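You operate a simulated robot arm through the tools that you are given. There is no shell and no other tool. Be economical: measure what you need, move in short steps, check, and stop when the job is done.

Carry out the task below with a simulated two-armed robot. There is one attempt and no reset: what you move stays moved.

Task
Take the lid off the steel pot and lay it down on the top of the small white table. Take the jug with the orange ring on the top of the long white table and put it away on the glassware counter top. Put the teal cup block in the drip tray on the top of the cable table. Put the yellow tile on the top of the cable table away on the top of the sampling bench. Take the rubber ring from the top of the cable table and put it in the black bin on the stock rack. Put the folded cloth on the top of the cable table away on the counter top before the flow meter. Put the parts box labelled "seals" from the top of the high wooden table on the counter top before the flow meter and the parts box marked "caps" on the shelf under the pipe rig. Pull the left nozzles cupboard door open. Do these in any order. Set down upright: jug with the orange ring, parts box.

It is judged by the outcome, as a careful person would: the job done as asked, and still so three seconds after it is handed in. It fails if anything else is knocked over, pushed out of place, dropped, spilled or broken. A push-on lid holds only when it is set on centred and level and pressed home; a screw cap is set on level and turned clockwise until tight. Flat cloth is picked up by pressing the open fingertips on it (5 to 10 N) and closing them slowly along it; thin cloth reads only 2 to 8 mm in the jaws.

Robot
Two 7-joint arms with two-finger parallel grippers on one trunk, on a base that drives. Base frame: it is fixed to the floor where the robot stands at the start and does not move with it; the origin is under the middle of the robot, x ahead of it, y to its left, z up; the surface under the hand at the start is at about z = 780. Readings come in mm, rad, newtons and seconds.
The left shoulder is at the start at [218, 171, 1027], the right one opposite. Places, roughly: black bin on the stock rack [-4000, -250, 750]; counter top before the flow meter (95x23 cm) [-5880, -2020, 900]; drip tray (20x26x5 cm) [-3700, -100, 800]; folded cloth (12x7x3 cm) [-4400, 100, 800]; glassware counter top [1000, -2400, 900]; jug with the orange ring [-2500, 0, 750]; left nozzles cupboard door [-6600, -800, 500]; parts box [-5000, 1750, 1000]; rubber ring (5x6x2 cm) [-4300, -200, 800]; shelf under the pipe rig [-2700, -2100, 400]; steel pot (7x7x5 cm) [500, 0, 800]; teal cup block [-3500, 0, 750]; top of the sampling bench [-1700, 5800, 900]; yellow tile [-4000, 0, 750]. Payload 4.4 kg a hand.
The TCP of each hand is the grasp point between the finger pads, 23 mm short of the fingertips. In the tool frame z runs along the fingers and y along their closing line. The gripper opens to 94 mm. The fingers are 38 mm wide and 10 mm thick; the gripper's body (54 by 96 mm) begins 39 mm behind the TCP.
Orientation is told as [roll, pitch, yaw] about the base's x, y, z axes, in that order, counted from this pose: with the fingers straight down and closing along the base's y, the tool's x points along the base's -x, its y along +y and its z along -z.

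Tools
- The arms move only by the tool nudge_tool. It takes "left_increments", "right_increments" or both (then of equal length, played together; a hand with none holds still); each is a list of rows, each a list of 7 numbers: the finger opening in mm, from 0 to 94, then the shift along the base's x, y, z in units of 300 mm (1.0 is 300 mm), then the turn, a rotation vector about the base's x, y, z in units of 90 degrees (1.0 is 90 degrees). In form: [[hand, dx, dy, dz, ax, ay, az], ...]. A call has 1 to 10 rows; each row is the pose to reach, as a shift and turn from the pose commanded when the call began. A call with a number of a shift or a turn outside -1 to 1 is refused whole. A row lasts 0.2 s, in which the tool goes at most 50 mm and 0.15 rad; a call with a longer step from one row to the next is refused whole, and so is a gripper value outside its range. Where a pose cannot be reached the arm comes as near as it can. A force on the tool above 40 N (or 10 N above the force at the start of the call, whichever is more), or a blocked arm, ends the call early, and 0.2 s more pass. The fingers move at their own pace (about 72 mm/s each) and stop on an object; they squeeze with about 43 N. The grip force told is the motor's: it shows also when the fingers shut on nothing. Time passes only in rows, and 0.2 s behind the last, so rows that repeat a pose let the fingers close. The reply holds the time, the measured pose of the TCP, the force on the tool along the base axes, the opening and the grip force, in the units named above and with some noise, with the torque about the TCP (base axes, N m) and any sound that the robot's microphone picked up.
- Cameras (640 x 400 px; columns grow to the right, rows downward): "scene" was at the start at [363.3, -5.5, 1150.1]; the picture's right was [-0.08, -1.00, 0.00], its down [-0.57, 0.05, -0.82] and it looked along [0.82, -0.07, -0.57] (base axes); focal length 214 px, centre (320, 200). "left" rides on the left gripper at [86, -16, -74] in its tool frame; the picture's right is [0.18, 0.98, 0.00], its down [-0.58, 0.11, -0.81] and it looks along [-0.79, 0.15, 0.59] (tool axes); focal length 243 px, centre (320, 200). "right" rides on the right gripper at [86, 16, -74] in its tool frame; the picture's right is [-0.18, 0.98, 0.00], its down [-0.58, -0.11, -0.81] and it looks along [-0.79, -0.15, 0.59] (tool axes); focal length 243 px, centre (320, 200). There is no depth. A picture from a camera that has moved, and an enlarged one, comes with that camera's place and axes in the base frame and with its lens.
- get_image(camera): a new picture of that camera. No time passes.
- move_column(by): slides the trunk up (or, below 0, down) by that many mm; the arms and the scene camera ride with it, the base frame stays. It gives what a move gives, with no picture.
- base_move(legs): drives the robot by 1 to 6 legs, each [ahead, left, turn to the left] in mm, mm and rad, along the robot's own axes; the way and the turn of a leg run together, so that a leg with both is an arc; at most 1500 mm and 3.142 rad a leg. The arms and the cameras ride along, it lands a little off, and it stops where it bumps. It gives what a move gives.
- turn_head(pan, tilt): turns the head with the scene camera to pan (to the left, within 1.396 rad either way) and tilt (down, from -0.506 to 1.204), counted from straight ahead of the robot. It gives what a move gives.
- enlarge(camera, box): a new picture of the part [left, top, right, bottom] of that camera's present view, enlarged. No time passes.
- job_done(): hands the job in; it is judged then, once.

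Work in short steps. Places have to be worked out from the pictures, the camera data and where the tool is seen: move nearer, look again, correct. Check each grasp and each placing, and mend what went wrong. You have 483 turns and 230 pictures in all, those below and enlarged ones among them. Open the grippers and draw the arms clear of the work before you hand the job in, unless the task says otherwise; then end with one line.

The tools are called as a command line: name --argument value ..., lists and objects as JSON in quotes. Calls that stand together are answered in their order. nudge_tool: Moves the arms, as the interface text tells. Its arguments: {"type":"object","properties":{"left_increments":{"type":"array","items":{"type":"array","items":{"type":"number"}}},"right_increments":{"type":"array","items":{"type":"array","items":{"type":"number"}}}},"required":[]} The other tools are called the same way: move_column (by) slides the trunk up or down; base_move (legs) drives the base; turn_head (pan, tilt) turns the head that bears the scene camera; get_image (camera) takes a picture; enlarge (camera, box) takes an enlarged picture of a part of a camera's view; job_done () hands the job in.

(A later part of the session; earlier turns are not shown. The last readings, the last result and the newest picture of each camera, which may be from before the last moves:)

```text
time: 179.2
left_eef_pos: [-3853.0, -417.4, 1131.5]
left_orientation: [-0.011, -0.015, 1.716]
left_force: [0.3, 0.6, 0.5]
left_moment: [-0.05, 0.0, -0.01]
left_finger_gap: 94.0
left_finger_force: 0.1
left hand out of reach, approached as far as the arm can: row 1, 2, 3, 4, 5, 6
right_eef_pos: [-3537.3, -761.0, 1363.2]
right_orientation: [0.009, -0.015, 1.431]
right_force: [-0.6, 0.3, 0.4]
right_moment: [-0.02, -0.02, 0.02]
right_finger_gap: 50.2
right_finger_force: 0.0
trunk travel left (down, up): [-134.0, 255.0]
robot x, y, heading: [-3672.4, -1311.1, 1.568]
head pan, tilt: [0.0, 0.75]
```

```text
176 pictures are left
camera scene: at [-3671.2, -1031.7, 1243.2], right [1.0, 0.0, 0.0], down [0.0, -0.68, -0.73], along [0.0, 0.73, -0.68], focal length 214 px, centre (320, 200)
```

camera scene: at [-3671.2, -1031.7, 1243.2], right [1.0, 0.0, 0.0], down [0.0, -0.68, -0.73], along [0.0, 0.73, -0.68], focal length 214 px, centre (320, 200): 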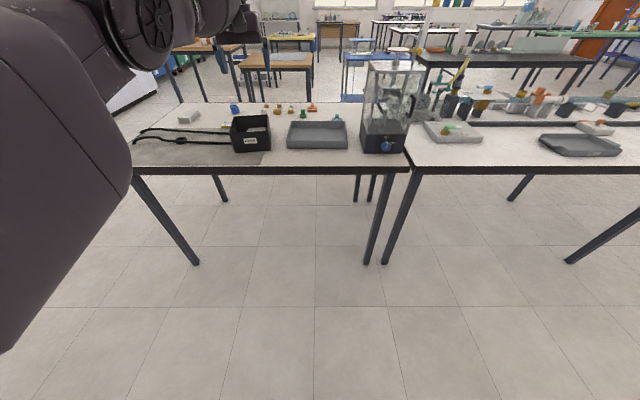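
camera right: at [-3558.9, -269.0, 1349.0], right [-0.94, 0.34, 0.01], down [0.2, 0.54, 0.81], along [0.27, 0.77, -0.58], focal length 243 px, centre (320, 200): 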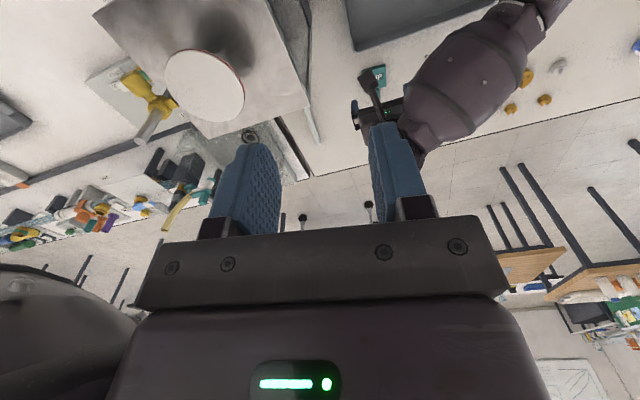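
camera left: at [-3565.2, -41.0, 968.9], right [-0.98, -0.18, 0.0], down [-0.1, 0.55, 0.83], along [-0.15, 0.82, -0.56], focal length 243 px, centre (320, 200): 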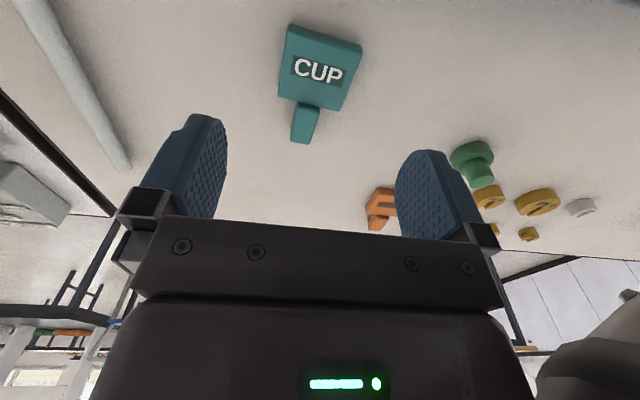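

nudge_tool --left_increments '[[94, 0, -0.1, 0, 0.09, 0, 0], [94, 0, -0.2, 0, 0.18, 0, 0], [94, 0, -0.3, 0, 0.27, 0, 0], [94, 0, -0.4, 0, 0.36, 0, 0], [94, 0, -0.5, 0, 0.45, 0, 0], [94, 0, -0.6, 0, 0.45, 0, 0], [94, 0, -0.7, 0, 0.45, 0, 0], [94, 0, -0.8, 0, 0.45, 0, 0]]'

```text
time: 181.0
left_eef_pos: [-3803.3, -337.8, 1242.9]
left_orientation: [-0.136, -0.719, 1.758]
left_force: [-0.1, -0.5, 0.3]
left_moment: [0.06, -0.02, 0.02]
left_finger_gap: 94.0
left_finger_force: 0.1
left hand out of reach, approached as far as the arm can: row 1, 2, 3, 4, 5, 6, 7, 8
right_eef_pos: [-3535.6, -761.4, 1363.9]
right_orientation: [0.008, -0.018, 1.43]
right_force: [0.4, -1.1, 0.8]
right_moment: [0.06, 0.04, 0.03]
right_finger_gap: 50.3
right_finger_force: 0.0
trunk travel left (down, up): [-134.0, 255.0]
robot x, y, heading: [-3674.6, -1312.3, 1.569]
head pan, tilt: [0.0, 0.75]
```

nudge_tool --left_increments '[[94, -0.03, -0.1, -0.1, 0, 0, 0], [94, -0.06, -0.2, -0.2, 0, 0, 0], [94, -0.09, -0.3, -0.3, 0, 0, 0], [94, -0.12, -0.4, -0.4, 0, 0, 0], [94, -0.15, -0.5, -0.5, 0, 0, 0], [94, -0.18, -0.6, -0.6, 0, 0, 0], [94, -0.2, -0.7, -0.7, 0, 0, 0], [94, -0.2, -0.8, -0.8, 0, 0, 0], [94, -0.2, -0.9, -0.9, 0, 0, 0], [94, -0.2, -1, -1, 0, 0, 0]]'

get_image --camera "scene"

```text
time: 183.2
left_eef_pos: [-3820.4, -308.0, 896.3]
left_orientation: [-0.134, -0.712, 1.758]
left_force: [-0.1, 0.6, 0.4]
left_moment: [-0.1, -0.03, -0.05]
left_finger_gap: 94.0
left_finger_force: 0.0
left hand out of reach, approached as far as the arm can: row 1, 2, 3, 4, 5, 6, 7, 8, 9, 10
right_eef_pos: [-3536.4, -758.0, 1360.0]
right_orientation: [0.005, -0.013, 1.429]
right_force: [0.1, 1.2, -0.2]
right_moment: [-0.06, -0.01, -0.01]
right_finger_gap: 50.1
right_finger_force: 0.1
trunk travel left (down, up): [-134.0, 255.0]
robot x, y, heading: [-3671.9, -1310.9, 1.567]
head pan, tilt: [0.0, 0.75]
```

```text
175 pictures are left
camera scene: at [-3671.5, -1029.2, 1242.0], right [1.0, 0.0, 0.0], down [0.0, -0.68, -0.73], along [0.0, 0.73, -0.68], focal length 214 px, centre (320, 200)
```

scene: 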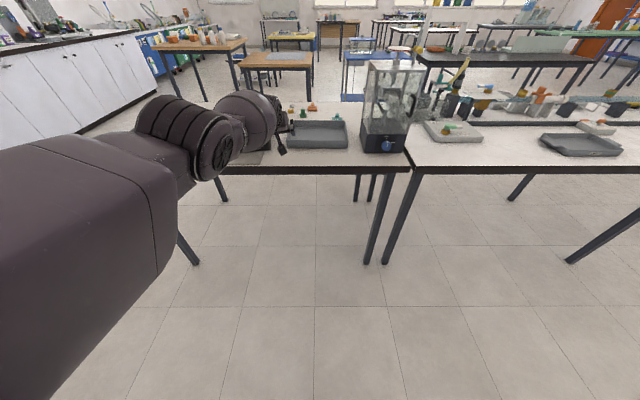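

I back off from the table first, then try other directions to unfold the arm.

base_move --legs '[[-150, 0, 0]]'

nudge_tool --left_increments '[[94, -0.05, 0, 0.05, -0.09, 0, 0], [94, -0.1, 0, 0.1, -0.18, 0, 0], [94, -0.15, 0, 0.15, -0.27, 0, 0], [94, -0.2, 0, 0.2, -0.36, 0, 0], [94, -0.25, 0, 0.25, -0.45, 0, 0], [94, -0.35, 0, 0.35, -0.54, 0, 0], [94, -0.45, 0, 0.45, -0.63, 0, 0], [94, -0.55, 0, 0.55, -0.72, 0, 0], [94, -0.6, 0, 0.6, -0.81, 0, 0], [94, -0.6, 0, 0.6, -0.9, 0, 0]]'

nudge_tool --left_increments '[[94, 0, -0.1, 0, 0, 0, 0], [94, 0, -0.2, 0, 0, 0, 0], [94, 0, -0.3, 0, 0, 0, 0], [94, 0, -0.4, 0, 0, 0, 0], [94, 0, -0.5, 0, 0, 0, 0], [94, 0, -0.6, 0, 0, 0, 0]]'

```text
time: 184.6
left_eef_pos: [-3820.9, -458.1, 899.7]
left_orientation: [-0.136, -0.714, 1.759]
left_force: [0.1, -0.1, -0.6]
left_moment: [0.02, 0.01, 0.01]
left_finger_gap: 93.9
left_finger_force: 0.2
right_eef_pos: [-3538.3, -909.1, 1362.1]
right_orientation: [0.008, -0.016, 1.429]
right_force: [-0.3, 0.3, -0.1]
right_moment: [-0.01, 0.0, 0.0]
right_finger_gap: 49.7
right_finger_force: 0.0
trunk travel left (down, up): [-134.0, 255.0]
robot x, y, heading: [-3674.6, -1462.5, 1.567]
head pan, tilt: [0.0, 0.75]
```

```text
time: 187.0
left_eef_pos: [-3843.4, -636.6, 1225.0]
left_orientation: [-0.178, 0.07, 1.41]
left_force: [1.8, 0.8, -2.5]
left_moment: [-0.06, 0.08, -0.02]
left_finger_gap: 94.1
left_finger_force: 0.1
left hand out of reach, approached as far as the arm can: row 1, 2, 3, 4, 5, 6, 7, 8, 9, 10
right_eef_pos: [-3533.7, -906.3, 1361.3]
right_orientation: [0.012, -0.014, 1.43]
right_force: [0.9, 1.2, -0.7]
right_moment: [-0.06, 0.05, 0.03]
right_finger_gap: 50.0
right_finger_force: 0.0
trunk travel left (down, up): [-134.0, 255.0]
robot x, y, heading: [-3675.9, -1457.5, 1.568]
head pan, tilt: [0.0, 0.75]
stopped in row 10 (left hand): the arm was blocked; the commanded pose is now the measured one
```

```text
time: 188.4
left_eef_pos: [-3849.0, -821.3, 1230.9]
left_orientation: [-0.18, 0.063, 1.411]
left_force: [0.4, 0.0, -0.7]
left_moment: [0.01, -0.01, -0.01]
left_finger_gap: 94.2
left_finger_force: 0.0
right_eef_pos: [-3537.4, -912.6, 1365.6]
right_orientation: [0.01, -0.023, 1.433]
right_force: [-0.1, -0.5, -0.3]
right_moment: [-0.01, -0.01, -0.01]
right_finger_gap: 50.1
right_finger_force: 0.0
trunk travel left (down, up): [-134.0, 255.0]
robot x, y, heading: [-3673.1, -1459.9, 1.566]
head pan, tilt: [0.0, 0.75]
```

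The arm is free again. I straighten the tool, bring the hand to its tucked place, and lower the trunk back.

nudge_tool --left_increments '[[94, -0.08, -0.1, 0, 0.02, 0.035, 0.035], [94, -0.16, -0.2, 0, 0.04, 0.07, 0.07], [94, -0.24, -0.3, 0, 0.057, 0.106, 0.102], [94, -0.32, -0.38, 0, 0.057, 0.106, 0.102], [94, -0.36, -0.4, 0, 0.057, 0.106, 0.102]]'

move_column --by -84

```text
time: 189.6
left_eef_pos: [-3958.3, -940.8, 1228.6]
left_orientation: [-0.009, -0.012, 1.576]
left_force: [-0.9, -0.7, 0.8]
left_moment: [0.01, 0.0, 0.01]
left_finger_gap: 93.9
left_finger_force: 0.1
right_eef_pos: [-3538.8, -910.9, 1364.2]
right_orientation: [0.01, -0.022, 1.434]
right_force: [-0.3, 0.8, -0.4]
right_moment: [-0.01, 0.01, -0.02]
right_finger_gap: 49.8
right_finger_force: 0.0
trunk travel left (down, up): [-134.0, 255.0]
robot x, y, heading: [-3676.5, -1457.4, 1.57]
head pan, tilt: [0.0, 0.75]
```

```text
time: 190.8
left_eef_pos: [-3956.2, -942.8, 1145.8]
left_orientation: [-0.008, -0.016, 1.577]
left_force: [0.4, 0.3, 0.0]
left_moment: [0.02, -0.02, 0.01]
left_finger_gap: 94.0
left_finger_force: 0.0
right_eef_pos: [-3539.3, -913.5, 1280.8]
right_orientation: [0.016, -0.022, 1.433]
right_force: [-0.6, -1.0, 0.8]
right_moment: [0.01, -0.01, 0.01]
right_finger_gap: 50.1
right_finger_force: 0.2
trunk travel left (down, up): [-50.0, 339.0]
robot x, y, heading: [-3672.8, -1460.2, 1.564]
head pan, tilt: [0.0, 0.75]
```

Good. I drive around the left end of the cable table to its far side.

base_move --legs '[[250, 0, 0], [0, 1480, 0], [1000, 0, 0], [980, 0, 0]]'

turn_head --pan 0 --tilt 0.4

get_image --camera "scene"

```text
time: 214.9
left_eef_pos: [-5418.2, 1303.3, 1145.5]
left_orientation: [-0.008, -0.011, 1.569]
left_force: [0.5, 0.0, -0.2]
left_moment: [0.03, -0.01, 0.0]
left_finger_gap: 94.1
left_finger_force: 0.1
right_eef_pos: [-5001.3, 1330.2, 1278.1]
right_orientation: [0.017, -0.02, 1.428]
right_force: [-0.3, 0.0, 0.4]
right_moment: [0.0, 0.01, 0.0]
right_finger_gap: 49.9
right_finger_force: 0.0
trunk travel left (down, up): [-50.0, 339.0]
robot x, y, heading: [-5140.1, 782.0, 1.561]
head pan, tilt: [0.0, 0.75]
```

```text
time: 215.7
left_eef_pos: [-5418.4, 1303.2, 1144.6]
left_orientation: [-0.008, -0.013, 1.569]
left_force: [0.1, 0.0, 1.1]
left_moment: [-0.02, 0.0, -0.05]
left_finger_gap: 94.3
left_finger_force: 0.1
right_eef_pos: [-5000.6, 1328.8, 1277.7]
right_orientation: [0.015, -0.022, 1.428]
right_force: [-0.3, -0.2, 0.3]
right_moment: [-0.01, 0.01, 0.01]
right_finger_gap: 49.8
right_finger_force: 0.0
trunk travel left (down, up): [-50.0, 339.0]
robot x, y, heading: [-5139.5, 783.6, 1.563]
head pan, tilt: [0.0, 0.4]
```

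```text
174 pictures are left
camera scene: at [-5134.7, 1150.4, 1168.8], right [1.0, -0.01, 0.0], down [0.0, -0.39, -0.92], along [0.01, 0.92, -0.39], focal length 214 px, centre (320, 200)
```

scene: 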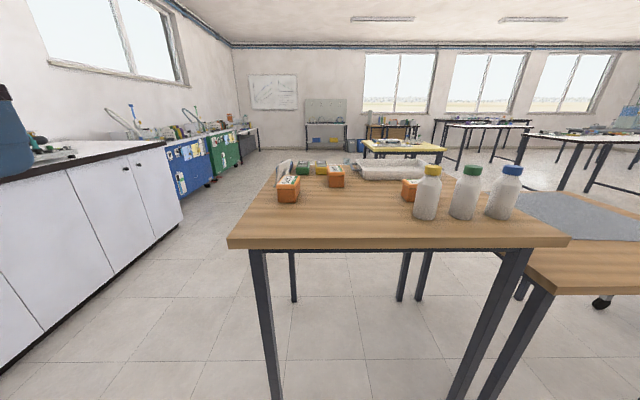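

The high wooden table with parts boxes is right here. I zoom in.

enlarge --camera "scene" --box '[250, 145, 450, 265]'

enlarge --camera "scene" --box '[265, 150, 355, 210]'

```text
3.20 times, centred on (350, 205) of scene
camera zoom: at [-5134.7, 1150.4, 1168.8], right [1.0, -0.01, 0.0], down [0.0, -0.39, -0.92], along [0.01, 0.92, -0.39], focal length 686 px, centre (224, 184)
```

zoom: 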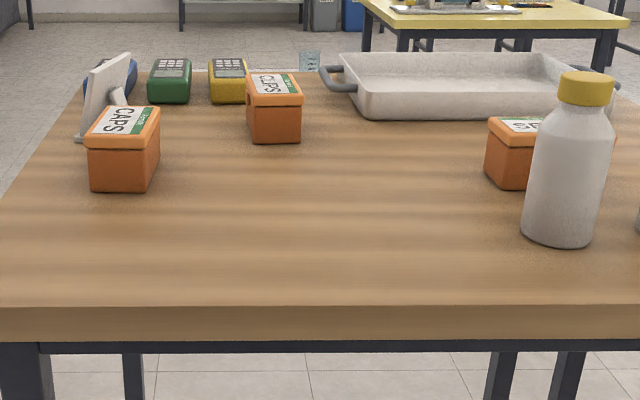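

```text
6.67 times, centred on (310, 180) of scene
camera zoom: at [-5134.7, 1150.4, 1168.8], right [1.0, -0.01, 0.0], down [0.0, -0.39, -0.92], along [0.01, 0.92, -0.39], focal length 1430 px, centre (387, 333)
```

zoom: 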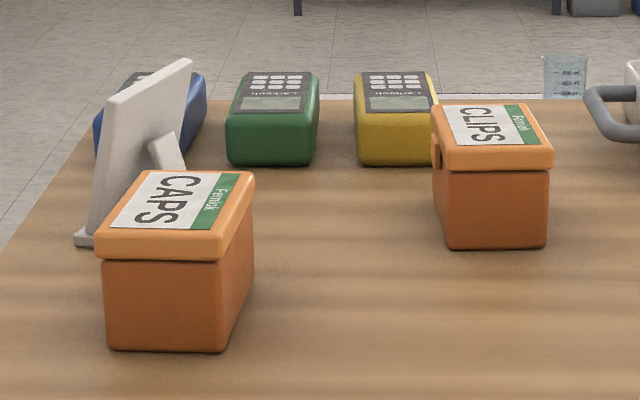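

CAPS box is at the left, CLIPS in the middle, and a third (probably SEALS) behind the bottle. I move closer and look down.

base_move --legs '[[300, 100, 0]]'

turn_head --pan 0 --tilt 0.6

get_image --camera "scene"

get_image --camera "left"

get_image --camera "right"

```text
time: 217.8
left_eef_pos: [-5515.2, 1597.7, 1144.5]
left_orientation: [-0.008, -0.013, 1.569]
left_force: [-0.5, -0.1, 0.0]
left_moment: [-0.01, 0.03, 0.0]
left_finger_gap: 93.7
left_finger_force: 0.1
right_eef_pos: [-5096.7, 1625.9, 1279.0]
right_orientation: [0.016, -0.02, 1.427]
right_force: [-0.2, 0.7, -0.3]
right_moment: [-0.02, 0.0, 0.02]
right_finger_gap: 50.2
right_finger_force: 0.1
trunk travel left (down, up): [-50.0, 339.0]
robot x, y, heading: [-5238.1, 1076.6, 1.565]
head pan, tilt: [0.0, 0.4]
```

```text
time: 218.5
left_eef_pos: [-5515.0, 1598.8, 1145.9]
left_orientation: [-0.007, -0.014, 1.57]
left_force: [-0.5, 0.4, -0.8]
left_moment: [-0.01, -0.01, 0.03]
left_finger_gap: 93.8
left_finger_force: 0.1
right_eef_pos: [-5097.5, 1625.4, 1278.4]
right_orientation: [0.015, -0.018, 1.429]
right_force: [0.4, -0.8, 0.3]
right_moment: [0.0, 0.03, -0.01]
right_finger_gap: 50.3
right_finger_force: 0.1
trunk travel left (down, up): [-50.0, 339.0]
robot x, y, heading: [-5236.0, 1077.4, 1.561]
head pan, tilt: [0.0, 0.6]
```

```text
171 pictures are left
camera scene: at [-5231.2, 1442.1, 1150.7], right [1.0, -0.01, 0.0], down [-0.01, -0.56, -0.83], along [0.01, 0.83, -0.56], focal length 214 px, centre (320, 200)
```

scene: 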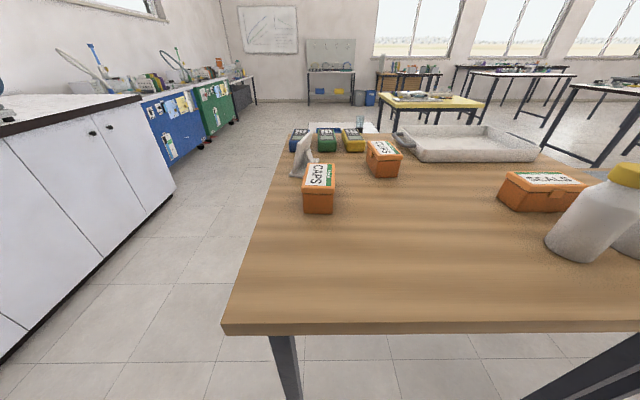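

```text
170 pictures are left
camera left: at [-5498.7, 1511.5, 1218.2], right [-0.98, -0.18, -0.01], down [-0.11, 0.57, 0.81], along [-0.14, 0.8, -0.58], focal length 243 px, centre (320, 200)
```

left: 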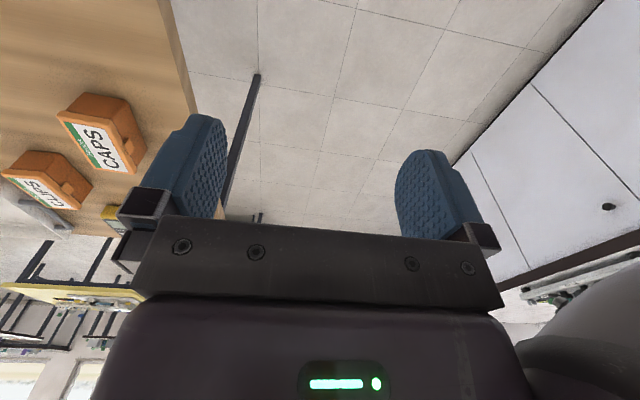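

```text
169 pictures are left
camera right: at [-5126.2, 1540.5, 1352.3], right [-0.95, 0.32, 0.02], down [0.2, 0.54, 0.82], along [0.25, 0.78, -0.58], focal length 243 px, centre (320, 200)
```

right: 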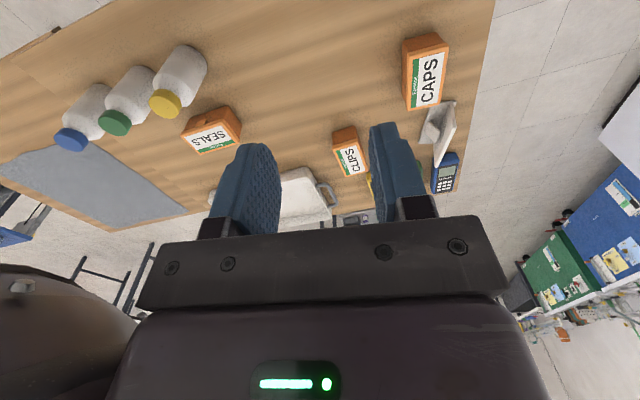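

I zoom on both boxes for shape and clearance.

enlarge --camera "scene" --box '[480, 140, 640, 280]'

enlarge --camera "right" --box '[130, 30, 270, 180]'

```text
2.86 times, centred on (560, 210) of scene
camera zoom: at [-5231.2, 1442.1, 1150.7], right [1.0, -0.01, 0.0], down [-0.01, -0.56, -0.83], along [0.01, 0.83, -0.56], focal length 613 px, centre (-366, 171)
```

zoom: 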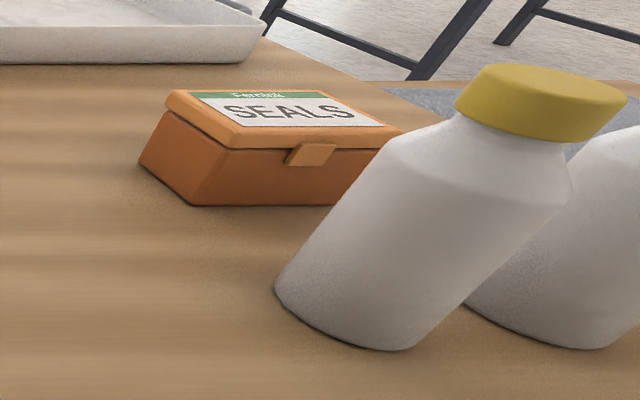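

```text
2.67 times, centred on (200, 105) of right
camera zoom: at [-5126.2, 1540.5, 1352.3], right [-0.95, 0.32, 0.02], down [0.2, 0.54, 0.82], along [0.25, 0.78, -0.58], focal length 647 px, centre (640, 453)
```

zoom: 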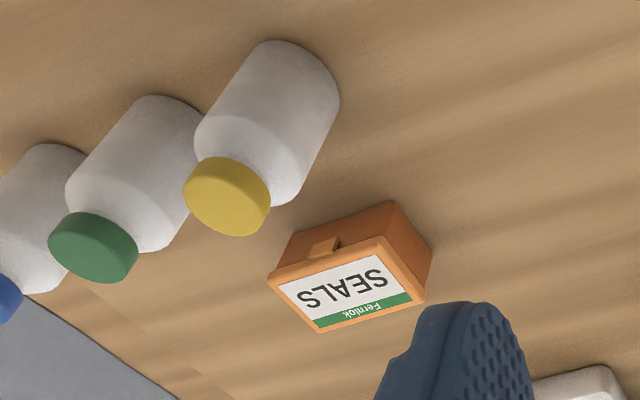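

SEALS: lid ~100×55, centre [-4822, 1782], long in x. CAPS: centre [-5231, 1803], long in y. Lid tops near z 966. I'll take CAPS with the left hand and SEALS with the right. Centre the base and turn the right wrist.

base_move --legs '[[0, -212, 0]]'

nudge_tool --right_increments '[[80, 0, 0, -0.05, 0, 0, -0.09], [80, 0, 0, -0.1, 0, 0, -0.18], [80, 0.03, 0, -0.15, 0, 0, -0.27], [80, 0.06, 0, -0.2, 0, 0, -0.36], [80, 0.09, 0, -0.25, 0, 0, -0.45], [80, 0.12, 0, -0.3, 0, 0, -0.54], [80, 0.15, 0, -0.35, 0, 0, -0.63], [80, 0.18, 0, -0.35, 0, 0, -0.72], [80, 0.2, 0, -0.35, 0, 0, -0.81], [80, 0.22, 0, -0.35, 0, 0, -0.9]]'

get_image --camera "scene"

```text
time: 221.0
left_eef_pos: [-5305.3, 1595.7, 1144.7]
left_orientation: [-0.009, -0.012, 1.572]
left_force: [0.8, -0.3, 0.6]
left_moment: [0.0, 0.03, 0.01]
left_finger_gap: 93.9
left_finger_force: 0.0
right_eef_pos: [-4889.1, 1624.1, 1277.8]
right_orientation: [0.016, -0.02, 1.428]
right_force: [0.3, -0.8, -0.2]
right_moment: [0.01, 0.02, -0.02]
right_finger_gap: 50.0
right_finger_force: 0.1
trunk travel left (down, up): [-50.0, 339.0]
robot x, y, heading: [-5025.5, 1078.7, 1.559]
head pan, tilt: [0.0, 0.6]
```

```text
time: 223.2
left_eef_pos: [-5305.2, 1596.8, 1146.1]
left_orientation: [-0.007, -0.014, 1.571]
left_force: [1.1, -0.2, 0.7]
left_moment: [0.01, -0.03, 0.02]
left_finger_gap: 94.1
left_finger_force: 0.0
right_eef_pos: [-4821.9, 1623.0, 1174.0]
right_orientation: [0.018, -0.02, 0.012]
right_force: [0.2, 0.2, 0.0]
right_moment: [-0.01, -0.03, -0.01]
right_finger_gap: 80.0
right_finger_force: 0.0
trunk travel left (down, up): [-50.0, 339.0]
robot x, y, heading: [-5026.3, 1078.4, 1.558]
head pan, tilt: [0.0, 0.6]
```

```text
166 pictures are left
camera scene: at [-5021.5, 1440.1, 1150.7], right [1.0, -0.01, 0.0], down [0.0, -0.56, -0.83], along [0.01, 0.83, -0.56], focal length 214 px, centre (320, 200)
```

scene: 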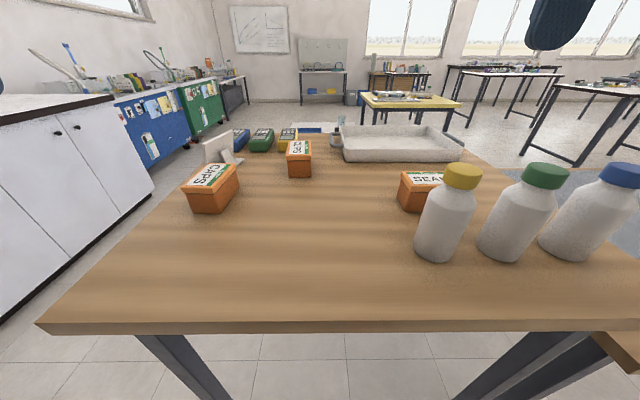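

Move both hands above their boxes.

nudge_tool --left_increments '[[94, 0.05, 0.12, -0.05, 0, 0, 0], [94, 0.1, 0.24, -0.1, 0, 0, 0], [94, 0.15, 0.36, -0.17, 0, 0, 0], [94, 0.2, 0.48, -0.24, 0, 0, 0], [94, 0.24, 0.6, -0.3, 0, 0, 0], [94, 0.26, 0.667, -0.35, 0, 0, 0], [94, 0.26, 0.667, -0.35, 0, 0, 0]]' --right_increments '[[80, 0, 0.09, -0.04, 0, 0, 0], [80, 0, 0.18, -0.08, 0, 0, 0], [80, 0, 0.27, -0.15, 0, 0, 0], [80, 0, 0.36, -0.22, 0, 0, 0], [80, 0, 0.45, -0.3, 0, 0, 0], [80, 0, 0.53, -0.38, 0, 0, 0], [80, 0, 0.53, -0.38, 0, 0, 0]]'

get_image --camera "left"

get_image --camera "right"

get_image --camera "scene"

```text
time: 224.8
left_eef_pos: [-5226.4, 1796.0, 1041.9]
left_orientation: [-0.006, -0.016, 1.569]
left_force: [-0.1, 0.0, -0.3]
left_moment: [-0.01, 0.03, 0.01]
left_finger_gap: 94.1
left_finger_force: 0.0
right_eef_pos: [-4822.3, 1783.5, 1060.1]
right_orientation: [0.018, -0.018, 0.014]
right_force: [0.3, 0.1, 0.0]
right_moment: [0.03, 0.02, 0.01]
right_finger_gap: 80.2
right_finger_force: 0.1
trunk travel left (down, up): [-50.0, 339.0]
robot x, y, heading: [-5023.0, 1070.5, 1.563]
head pan, tilt: [0.0, 0.6]
```

```text
165 pictures are left
camera left: at [-5211.2, 1709.2, 1114.1], right [-0.98, -0.18, -0.01], down [-0.11, 0.57, 0.81], along [-0.14, 0.8, -0.58], focal length 243 px, centre (320, 200)
```

left: 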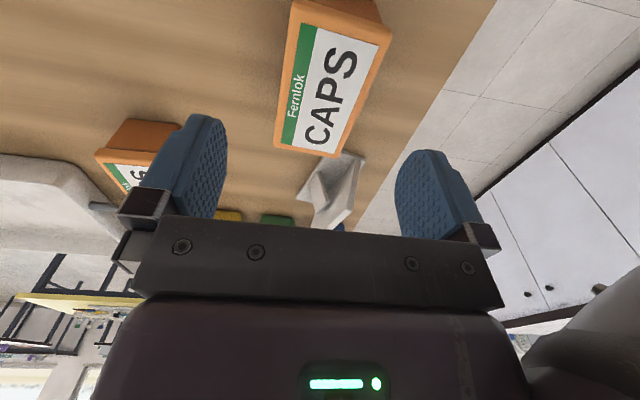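

```text
164 pictures are left
camera right: at [-4912.2, 1796.8, 1134.0], right [0.17, 0.99, 0.02], down [0.57, -0.12, 0.82], along [0.81, -0.13, -0.58], focal length 243 px, centre (320, 200)
```

right: 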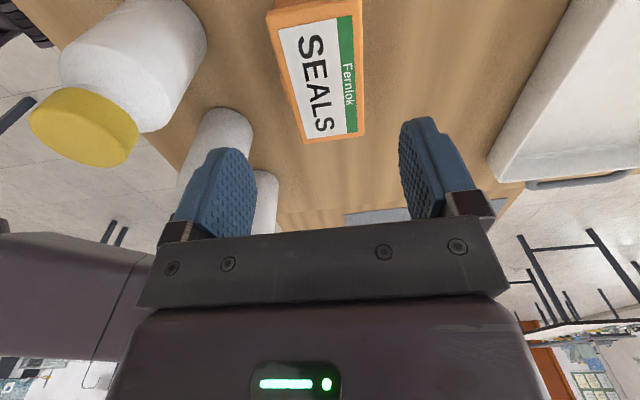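

```text
163 pictures are left
camera scene: at [-5021.7, 1439.3, 1151.3], right [1.0, -0.01, 0.0], down [0.0, -0.56, -0.83], along [0.01, 0.83, -0.56], focal length 214 px, centre (320, 200)
```

scene: 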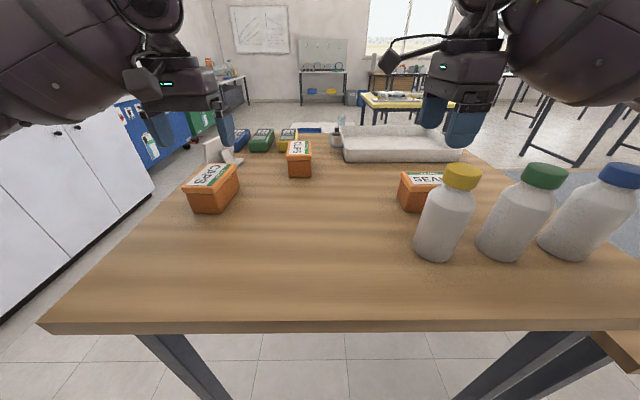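

Both aligned well. Descend both to z ≈ 945.

nudge_tool --left_increments '[[90, -0.005, 0.013, -0.05, 0, 0, -0.06], [90, -0.005, 0.013, -0.13, 0, 0, -0.06], [90, -0.005, 0.013, -0.2, 0, 0, -0.06], [90, -0.005, 0.013, -0.26, 0, 0, -0.06], [90, -0.005, 0.013, -0.3, 0, 0, -0.06], [90, -0.005, 0.013, -0.323, 0, 0, -0.06]]' --right_increments '[[80, 0.01, 0, -0.08, 0, 0, 0], [80, 0.01, 0, -0.16, 0, 0, 0], [80, 0.01, 0, -0.24, 0, 0, 0], [80, 0.01, 0, -0.31, 0, 0, 0], [80, 0.01, 0, -0.36, 0, 0, 0], [80, 0.01, 0, -0.383, 0, 0, 0]]'

get_image --camera "scene"

get_image --camera "right"

get_image --camera "left"

```text
time: 226.4
left_eef_pos: [-5231.5, 1793.8, 957.1]
left_orientation: [-0.013, -0.031, 1.473]
left_force: [0.0, 0.8, -1.0]
left_moment: [-0.03, -0.02, 0.02]
left_finger_gap: 89.9
left_finger_force: 0.1
right_eef_pos: [-4817.4, 1783.5, 1002.5]
right_orientation: [0.118, -0.003, -0.008]
right_force: [-0.5, 0.9, -0.6]
right_moment: [-0.05, 0.0, -0.04]
right_finger_gap: 80.3
right_finger_force: 0.0
trunk travel left (down, up): [-50.0, 339.0]
robot x, y, heading: [-5022.6, 1078.4, 1.562]
head pan, tilt: [0.0, 0.6]
stopped in row 6 (left hand): the arm was blocked; the commanded pose is now the measured one
```

```text
162 pictures are left
camera scene: at [-5026.8, 1431.1, 1157.8], right [1.0, -0.01, 0.01], down [0.0, -0.56, -0.83], along [0.01, 0.83, -0.56], focal length 214 px, centre (320, 200)
```

scene: 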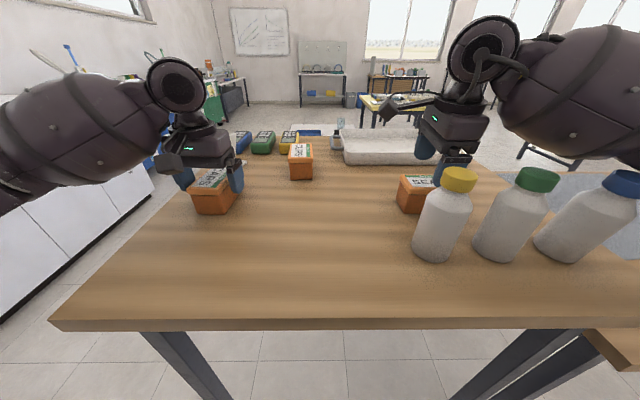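

```text
161 pictures are left
camera right: at [-4905.4, 1791.5, 1078.3], right [0.19, 0.97, 0.12], down [0.58, -0.21, 0.79], along [0.79, -0.08, -0.6], focal length 243 px, centre (320, 200)
```

right: 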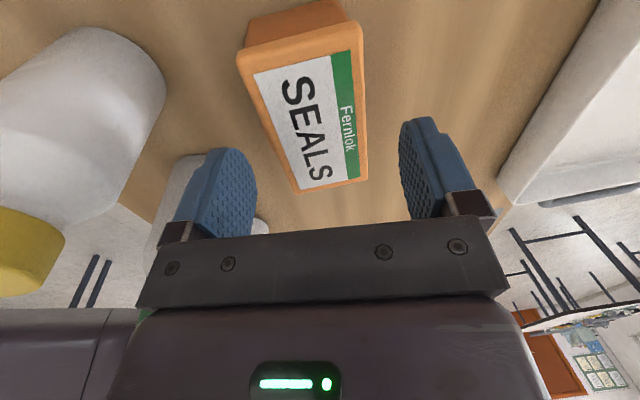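

```text
160 pictures are left
camera left: at [-5224.5, 1705.0, 1027.8], right [-1.0, -0.09, -0.02], down [-0.06, 0.57, 0.82], along [-0.06, 0.82, -0.57], focal length 243 px, centre (320, 200)
```

left: 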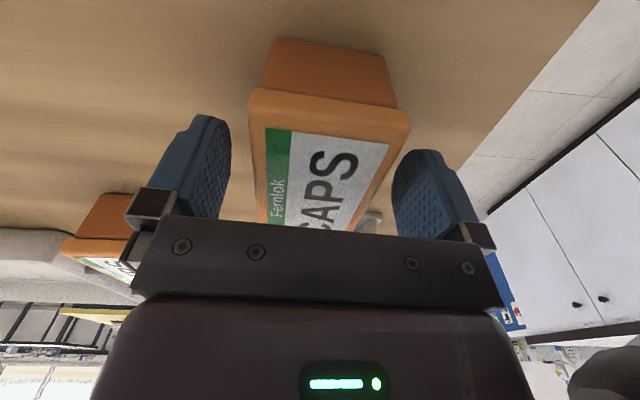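

Something blocked. I look to the right at the right elbow.

turn_head --pan -0.9 --tilt 0.6

get_image --camera "scene"

```text
time: 227.6
left_eef_pos: [-5230.8, 1792.2, 957.1]
left_orientation: [-0.011, -0.034, 1.475]
left_force: [-0.4, -0.1, -0.5]
left_moment: [-0.02, -0.02, -0.04]
left_finger_gap: 90.1
left_finger_force: 0.0
right_eef_pos: [-4818.3, 1781.7, 998.9]
right_orientation: [0.114, -0.003, -0.002]
right_force: [0.3, 0.5, 0.0]
right_moment: [0.01, 0.03, -0.01]
right_finger_gap: 80.2
right_finger_force: 0.1
trunk travel left (down, up): [-50.0, 339.0]
robot x, y, heading: [-5025.1, 1075.8, 1.56]
head pan, tilt: [-0.901, 0.6]
```

```text
159 pictures are left
camera scene: at [-4957.1, 1394.9, 1157.7], right [0.61, -0.79, 0.0], down [-0.44, -0.34, -0.83], along [0.65, 0.51, -0.56], focal length 214 px, centre (320, 200)
```

scene: 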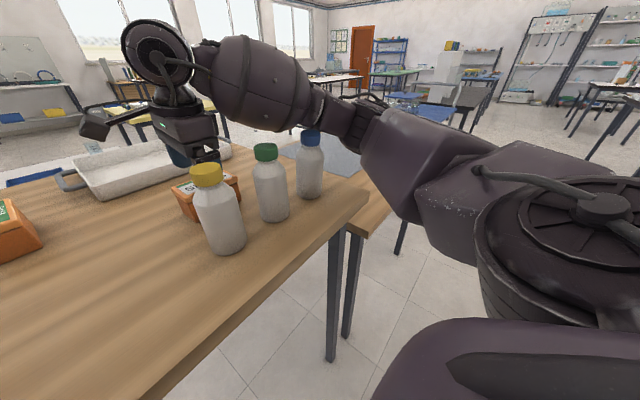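

The right forearm rests on the blue bottle's cap. I lift both arms straight up and check the bottle.

nudge_tool --left_increments '[[90, 0, 0, 0.05, 0, 0, 0], [90, 0, 0, 0.15, 0, 0, 0], [90, 0, 0, 0.28, 0, 0, 0], [90, 0, 0, 0.4, 0, 0, 0], [90, 0, 0, 0.5, 0, 0, 0]]' --right_increments '[[80, 0, 0, 0.1, 0, 0, 0], [80, 0, 0, 0.25, 0, 0, 0], [80, 0, 0, 0.4, 0, 0, 0], [80, 0, 0, 0.55, 0, 0, 0], [80, 0, 0, 0.7, 0, 0, 0]]'

get_image --camera "scene"

```text
time: 228.8
left_eef_pos: [-5225.5, 1797.6, 1096.7]
left_orientation: [-0.007, -0.018, 1.474]
left_force: [0.9, -1.0, 0.7]
left_moment: [0.04, 0.0, 0.02]
left_finger_gap: 89.9
left_finger_force: 0.0
right_eef_pos: [-4815.2, 1785.3, 1181.4]
right_orientation: [0.068, -0.009, 0.004]
right_force: [-0.3, -0.4, 1.0]
right_moment: [0.02, 0.01, -0.03]
right_finger_gap: 79.9
right_finger_force: 0.0
trunk travel left (down, up): [-50.0, 339.0]
robot x, y, heading: [-5025.1, 1080.3, 1.562]
head pan, tilt: [-0.901, 0.6]
```

```text
158 pictures are left
camera scene: at [-4952.0, 1403.6, 1151.9], right [0.61, -0.79, 0.0], down [-0.45, -0.34, -0.83], along [0.65, 0.51, -0.56], focal length 214 px, centre (320, 200)
```

scene: 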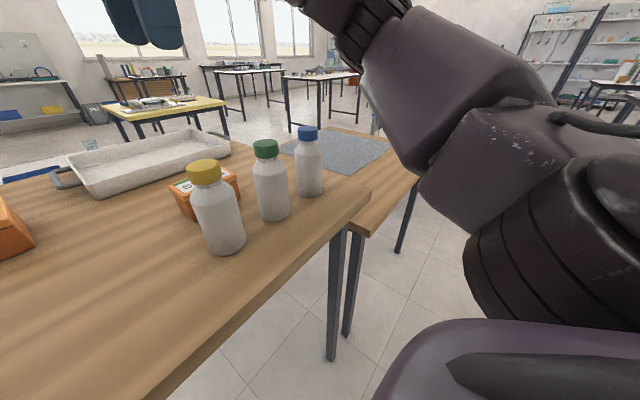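

Bottles are unharmed. I swap plans: right hand for CAPS, left hand for SEALS. Draw both hands back, turning the right wrist straight again.

nudge_tool --left_increments '[[90, 0, -0.07, 0.02, 0, 0, 0.01], [90, 0, -0.14, 0.04, 0, 0, 0.02], [90, 0, -0.21, 0.06, 0, 0, 0.03], [90, 0, -0.28, 0.08, 0, 0, 0.04], [90, 0, -0.35, 0.1, 0, 0, 0.06], [90, 0, -0.42, 0.12, 0, 0, 0.06], [90, 0, -0.49, 0.14, 0, 0, 0.06], [90, 0, -0.56, 0.16, 0, 0, 0.06], [90, 0, -0.63, 0.18, 0, 0, 0.06], [90, 0, -0.67, 0.2, 0, 0, 0.06]]' --right_increments '[[90, -0.02, -0.06, 0, 0, 0, 0.09], [90, -0.04, -0.12, 0, 0, 0, 0.18], [90, -0.06, -0.18, 0, 0, 0, 0.27], [90, -0.08, -0.24, 0, 0, 0, 0.36], [90, -0.1, -0.3, 0, 0, 0, 0.45], [90, -0.12, -0.36, 0, 0, 0, 0.54], [90, -0.14, -0.42, 0, 0, 0, 0.63], [90, -0.16, -0.48, 0, 0, 0, 0.72], [90, -0.18, -0.52, 0, 0, 0, 0.81], [90, -0.2, -0.55, 0, 0, 0, 0.9]]'

base_move --legs '[[0, 370, 0]]'

turn_head --pan -0.2 --tilt 0.6

```text
time: 231.0
left_eef_pos: [-5227.8, 1600.0, 1154.2]
left_orientation: [-0.009, -0.012, 1.569]
left_force: [0.5, -0.1, -0.4]
left_moment: [0.02, -0.01, 0.02]
left_finger_gap: 89.9
left_finger_force: 0.1
right_eef_pos: [-4875.4, 1623.1, 1177.0]
right_orientation: [0.063, -0.01, 1.418]
right_force: [-0.9, 1.0, -0.1]
right_moment: [0.02, -0.01, -0.02]
right_finger_gap: 90.1
right_finger_force: 0.1
trunk travel left (down, up): [-50.0, 339.0]
robot x, y, heading: [-5027.5, 1073.9, 1.559]
head pan, tilt: [-0.901, 0.6]
```

```text
time: 234.8
left_eef_pos: [-5599.4, 1602.3, 1153.6]
left_orientation: [-0.006, -0.014, 1.569]
left_force: [-0.3, 0.4, 0.9]
left_moment: [-0.01, 0.0, 0.0]
left_finger_gap: 90.0
left_finger_force: 0.2
right_eef_pos: [-5247.8, 1626.1, 1177.1]
right_orientation: [0.064, -0.006, 1.418]
right_force: [0.5, 0.3, -0.4]
right_moment: [-0.01, -0.02, 0.01]
right_finger_gap: 90.0
right_finger_force: 0.1
trunk travel left (down, up): [-50.0, 339.0]
robot x, y, heading: [-5391.9, 1075.4, 1.563]
head pan, tilt: [-0.901, 0.6]
```

```text
time: 235.9
left_eef_pos: [-5599.8, 1602.2, 1153.1]
left_orientation: [-0.007, -0.015, 1.569]
left_force: [0.6, -0.5, -0.1]
left_moment: [0.0, -0.01, 0.04]
left_finger_gap: 89.9
left_finger_force: 0.0
right_eef_pos: [-5247.8, 1626.3, 1178.2]
right_orientation: [0.065, -0.007, 1.415]
right_force: [-0.7, -0.3, 1.0]
right_moment: [0.0, 0.0, 0.03]
right_finger_gap: 90.2
right_finger_force: 0.2
trunk travel left (down, up): [-50.0, 339.0]
robot x, y, heading: [-5400.5, 1079.3, 1.563]
head pan, tilt: [-0.201, 0.6]
```

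Move the right hand above CAPS, level, at z 1040.

nudge_tool --right_increments '[[90, 0.01, 0.1, -0.05, -0.001, -0.01, 0.01], [90, 0.02, 0.2, -0.12, -0.002, -0.02, 0.02], [90, 0.03, 0.3, -0.2, -0.004, -0.03, 0.03], [90, 0.045, 0.4, -0.28, -0.006, -0.04, 0.035], [90, 0.06, 0.5, -0.37, -0.006, -0.04, 0.035], [90, 0.066, 0.577, -0.46, -0.006, -0.04, 0.035], [90, 0.066, 0.577, -0.46, -0.006, -0.04, 0.035]]'

get_image --camera "right"

get_image --camera "scene"

```text
time: 237.5
left_eef_pos: [-5600.9, 1602.8, 1154.5]
left_orientation: [-0.008, -0.012, 1.569]
left_force: [-0.3, -0.6, -0.4]
left_moment: [0.0, 0.0, 0.02]
left_finger_gap: 90.2
left_finger_force: 0.1
right_eef_pos: [-5227.7, 1799.7, 1039.5]
right_orientation: [0.001, -0.006, 1.473]
right_force: [-0.5, 0.6, 0.5]
right_moment: [0.03, 0.01, 0.0]
right_finger_gap: 89.9
right_finger_force: 0.1
trunk travel left (down, up): [-50.0, 339.0]
robot x, y, heading: [-5397.5, 1082.2, 1.56]
head pan, tilt: [-0.201, 0.6]
```

```text
157 pictures are left
camera right: at [-5253.3, 1713.7, 1114.4], right [-0.96, 0.28, 0.0], down [0.16, 0.56, 0.81], along [0.23, 0.78, -0.59], focal length 243 px, centre (320, 200)
```

right: 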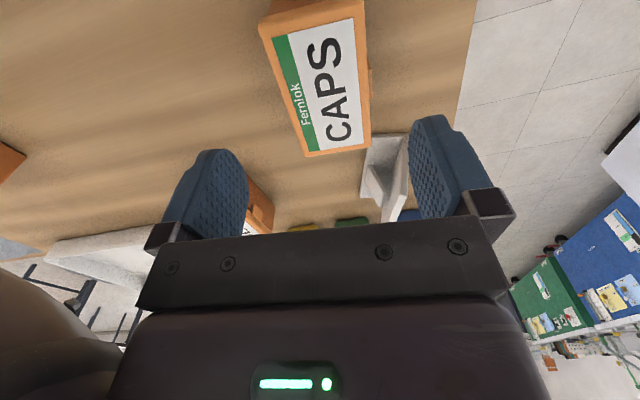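

```text
156 pictures are left
camera scene: at [-5375.3, 1441.1, 1151.0], right [0.98, -0.21, 0.0], down [-0.12, -0.55, -0.83], along [0.17, 0.81, -0.56], focal length 214 px, centre (320, 200)
```

scene: 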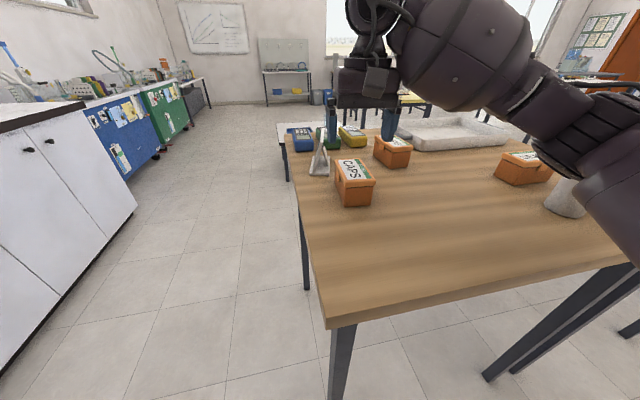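

Descend half first and check the elbow versus the bottle.

nudge_tool --right_increments '[[90, -0.008, 0, -0.06, 0, 0, 0], [90, -0.008, 0, -0.12, 0, 0, 0], [90, -0.008, 0, -0.17, 0, 0, 0]]'

turn_head --pan -0.7 --tilt 0.6

get_image --camera "scene"

```text
time: 238.3
left_eef_pos: [-5598.6, 1603.2, 1152.6]
left_orientation: [-0.008, -0.012, 1.568]
left_force: [-0.1, -0.7, -1.2]
left_moment: [0.02, 0.04, -0.03]
left_finger_gap: 90.1
left_finger_force: 0.1
right_eef_pos: [-5228.7, 1799.1, 988.1]
right_orientation: [0.0, -0.005, 1.474]
right_force: [0.2, 0.3, 0.6]
right_moment: [0.0, 0.01, 0.0]
right_finger_gap: 89.7
right_finger_force: 0.0
trunk travel left (down, up): [-50.0, 339.0]
robot x, y, heading: [-5400.3, 1075.9, 1.562]
head pan, tilt: [-0.201, 0.6]
```

```text
time: 239.2
left_eef_pos: [-5599.5, 1601.8, 1152.0]
left_orientation: [-0.007, -0.016, 1.569]
left_force: [0.4, 0.5, 0.0]
left_moment: [0.03, -0.01, -0.01]
left_finger_gap: 89.8
left_finger_force: 0.0
right_eef_pos: [-5228.6, 1798.2, 989.8]
right_orientation: [0.0, -0.008, 1.473]
right_force: [0.6, 0.2, -0.5]
right_moment: [0.04, 0.0, -0.03]
right_finger_gap: 90.0
right_finger_force: 0.1
trunk travel left (down, up): [-50.0, 339.0]
robot x, y, heading: [-5400.5, 1081.8, 1.558]
head pan, tilt: [-0.7, 0.6]
```

```text
155 pictures are left
camera scene: at [-5336.2, 1422.5, 1150.6], right [0.76, -0.65, 0.0], down [-0.37, -0.43, -0.83], along [0.54, 0.63, -0.56], focal length 214 px, centre (320, 200)
```

scene: 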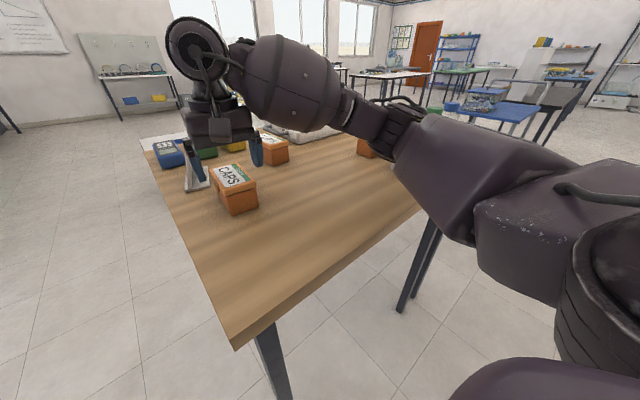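

Elbow stays well in front of the bottles. Descend the rest and close.

nudge_tool --right_increments '[[90, 0, 0.01, -0.05, 0, 0, 0], [90, 0, 0.01, -0.1, 0, 0, 0], [90, 0, 0.01, -0.14, 0, 0, 0], [90, 0, 0.01, -0.15, 0, 0, 0], [90, 0, 0.01, -0.15, 0, 0, 0]]'

enlarge --camera "scene" --box '[140, 80, 300, 240]'

```text
time: 240.4
left_eef_pos: [-5599.7, 1603.4, 1153.6]
left_orientation: [-0.007, -0.014, 1.57]
left_force: [0.2, 0.2, 0.3]
left_moment: [0.0, -0.01, 0.02]
left_finger_gap: 90.0
left_finger_force: 0.0
right_eef_pos: [-5229.7, 1802.2, 943.4]
right_orientation: [-0.001, -0.007, 1.473]
right_force: [1.4, -0.1, 0.5]
right_moment: [0.01, 0.0, -0.02]
right_finger_gap: 90.2
right_finger_force: 0.0
trunk travel left (down, up): [-50.0, 339.0]
robot x, y, heading: [-5398.5, 1076.1, 1.564]
head pan, tilt: [-0.7, 0.6]
```

```text
2.50 times, centred on (220, 160) of scene
camera zoom: at [-5336.1, 1422.4, 1150.6], right [0.76, -0.65, 0.0], down [-0.37, -0.43, -0.83], along [0.54, 0.63, -0.56], focal length 536 px, centre (570, 300)
```

zoom: 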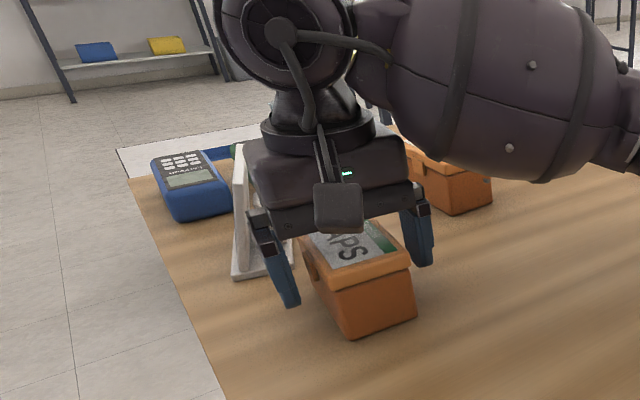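

Fingers straddle the box at mid height. Close and lift slightly.

nudge_tool --right_increments '[[0, 0, 0, 0, 0, 0, 0], [0, 0, 0, 0, 0, 0, 0], [0, 0, 0, 0, 0, 0, 0], [0, 0, 0, 0.02, 0, 0, 0], [0, 0, 0, 0.06, 0, 0, 0], [0, 0, 0, 0.12, 0, 0, 0]]'

enlarge --camera "scene" --box '[140, 80, 300, 240]'

```text
time: 241.8
left_eef_pos: [-5599.5, 1603.5, 1154.4]
left_orientation: [-0.006, -0.015, 1.57]
left_force: [0.3, -1.1, 0.1]
left_moment: [0.01, 0.01, -0.02]
left_finger_gap: 90.0
left_finger_force: 0.1
right_eef_pos: [-5229.5, 1802.9, 980.9]
right_orientation: [0.0, -0.006, 1.472]
right_force: [0.1, 0.3, -1.9]
right_moment: [-0.02, 0.02, 0.03]
right_finger_gap: 57.5
right_finger_force: 43.1
trunk travel left (down, up): [-50.0, 339.0]
robot x, y, heading: [-5399.5, 1078.9, 1.559]
head pan, tilt: [-0.7, 0.6]
```

```text
2.50 times, centred on (220, 160) of scene
camera zoom: at [-5336.2, 1422.2, 1150.7], right [0.76, -0.65, 0.0], down [-0.37, -0.43, -0.83], along [0.54, 0.63, -0.56], focal length 536 px, centre (570, 300)
```

zoom: 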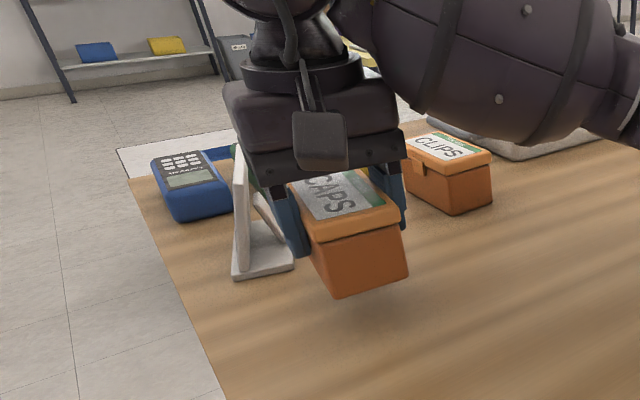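

CAPS is held. Raise and draw back.

nudge_tool --right_increments '[[0, 0, 0, 0.14, 0, 0, 0], [0, 0, 0, 0.28, 0, 0, 0], [0, 0, 0, 0.42, 0, 0, 0], [0, 0, 0, 0.56, 0, 0, 0], [0, 0, -0.1, 0.67, 0, 0, 0], [0, 0, -0.22, 0.72, 0, 0, 0], [0, 0, -0.35, 0.74, 0, 0, 0], [0, 0, -0.48, 0.75, 0, 0, 0], [0, 0, -0.6, 0.75, 0, 0, 0]]'

base_move --legs '[[0, -780, 0]]'

turn_head --pan 0.1 --tilt 0.6

get_image --camera "scene"

```text
time: 243.8
left_eef_pos: [-5598.5, 1602.9, 1153.3]
left_orientation: [-0.005, -0.014, 1.569]
left_force: [-0.1, 0.3, 0.2]
left_moment: [-0.01, 0.0, 0.0]
left_finger_gap: 90.1
left_finger_force: 0.0
right_eef_pos: [-5231.4, 1620.7, 1205.2]
right_orientation: [0.0, -0.007, 1.474]
right_force: [0.2, -0.3, -2.1]
right_moment: [-0.01, 0.01, 0.04]
right_finger_gap: 57.8
right_finger_force: 42.6
trunk travel left (down, up): [-50.0, 339.0]
robot x, y, heading: [-5397.1, 1079.9, 1.563]
head pan, tilt: [-0.7, 0.6]
```

```text
time: 251.0
left_eef_pos: [-4821.5, 1597.4, 1152.7]
left_orientation: [-0.007, -0.011, 1.571]
left_force: [0.0, -0.5, 0.7]
left_moment: [-0.02, 0.03, -0.01]
left_finger_gap: 90.1
left_finger_force: 0.0
right_eef_pos: [-4452.2, 1613.9, 1204.2]
right_orientation: [0.001, -0.008, 1.471]
right_force: [-0.3, 0.3, -1.5]
right_moment: [-0.02, 0.05, 0.01]
right_finger_gap: 57.8
right_finger_force: 42.9
trunk travel left (down, up): [-50.0, 339.0]
robot x, y, heading: [-4623.8, 1071.9, 1.562]
head pan, tilt: [-0.7, 0.6]
```

```text
time: 252.2
left_eef_pos: [-4822.0, 1596.1, 1153.3]
left_orientation: [-0.005, -0.011, 1.569]
left_force: [0.0, 0.2, -0.1]
left_moment: [-0.01, -0.05, 0.01]
left_finger_gap: 90.0
left_finger_force: 0.0
right_eef_pos: [-4453.2, 1614.1, 1204.8]
right_orientation: [0.0, -0.006, 1.472]
right_force: [-0.2, 0.0, -1.3]
right_moment: [0.0, -0.03, 0.0]
right_finger_gap: 57.8
right_finger_force: 43.7
trunk travel left (down, up): [-50.0, 339.0]
robot x, y, heading: [-4617.3, 1071.6, 1.561]
head pan, tilt: [0.099, 0.6]
```

```text
152 pictures are left
camera scene: at [-4623.5, 1436.6, 1150.6], right [1.0, 0.09, 0.0], down [0.05, -0.56, -0.83], along [-0.07, 0.82, -0.56], focal length 214 px, centre (320, 200)
```

scene: 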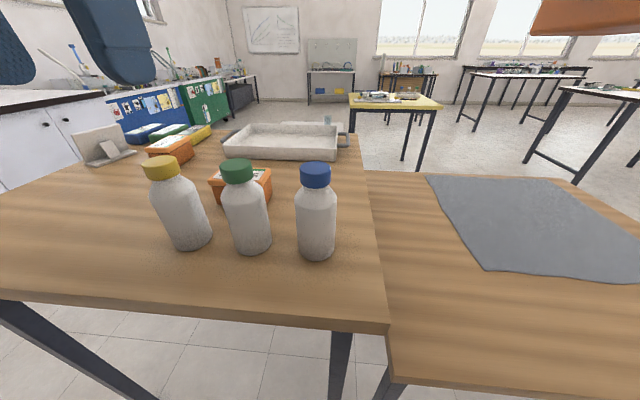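

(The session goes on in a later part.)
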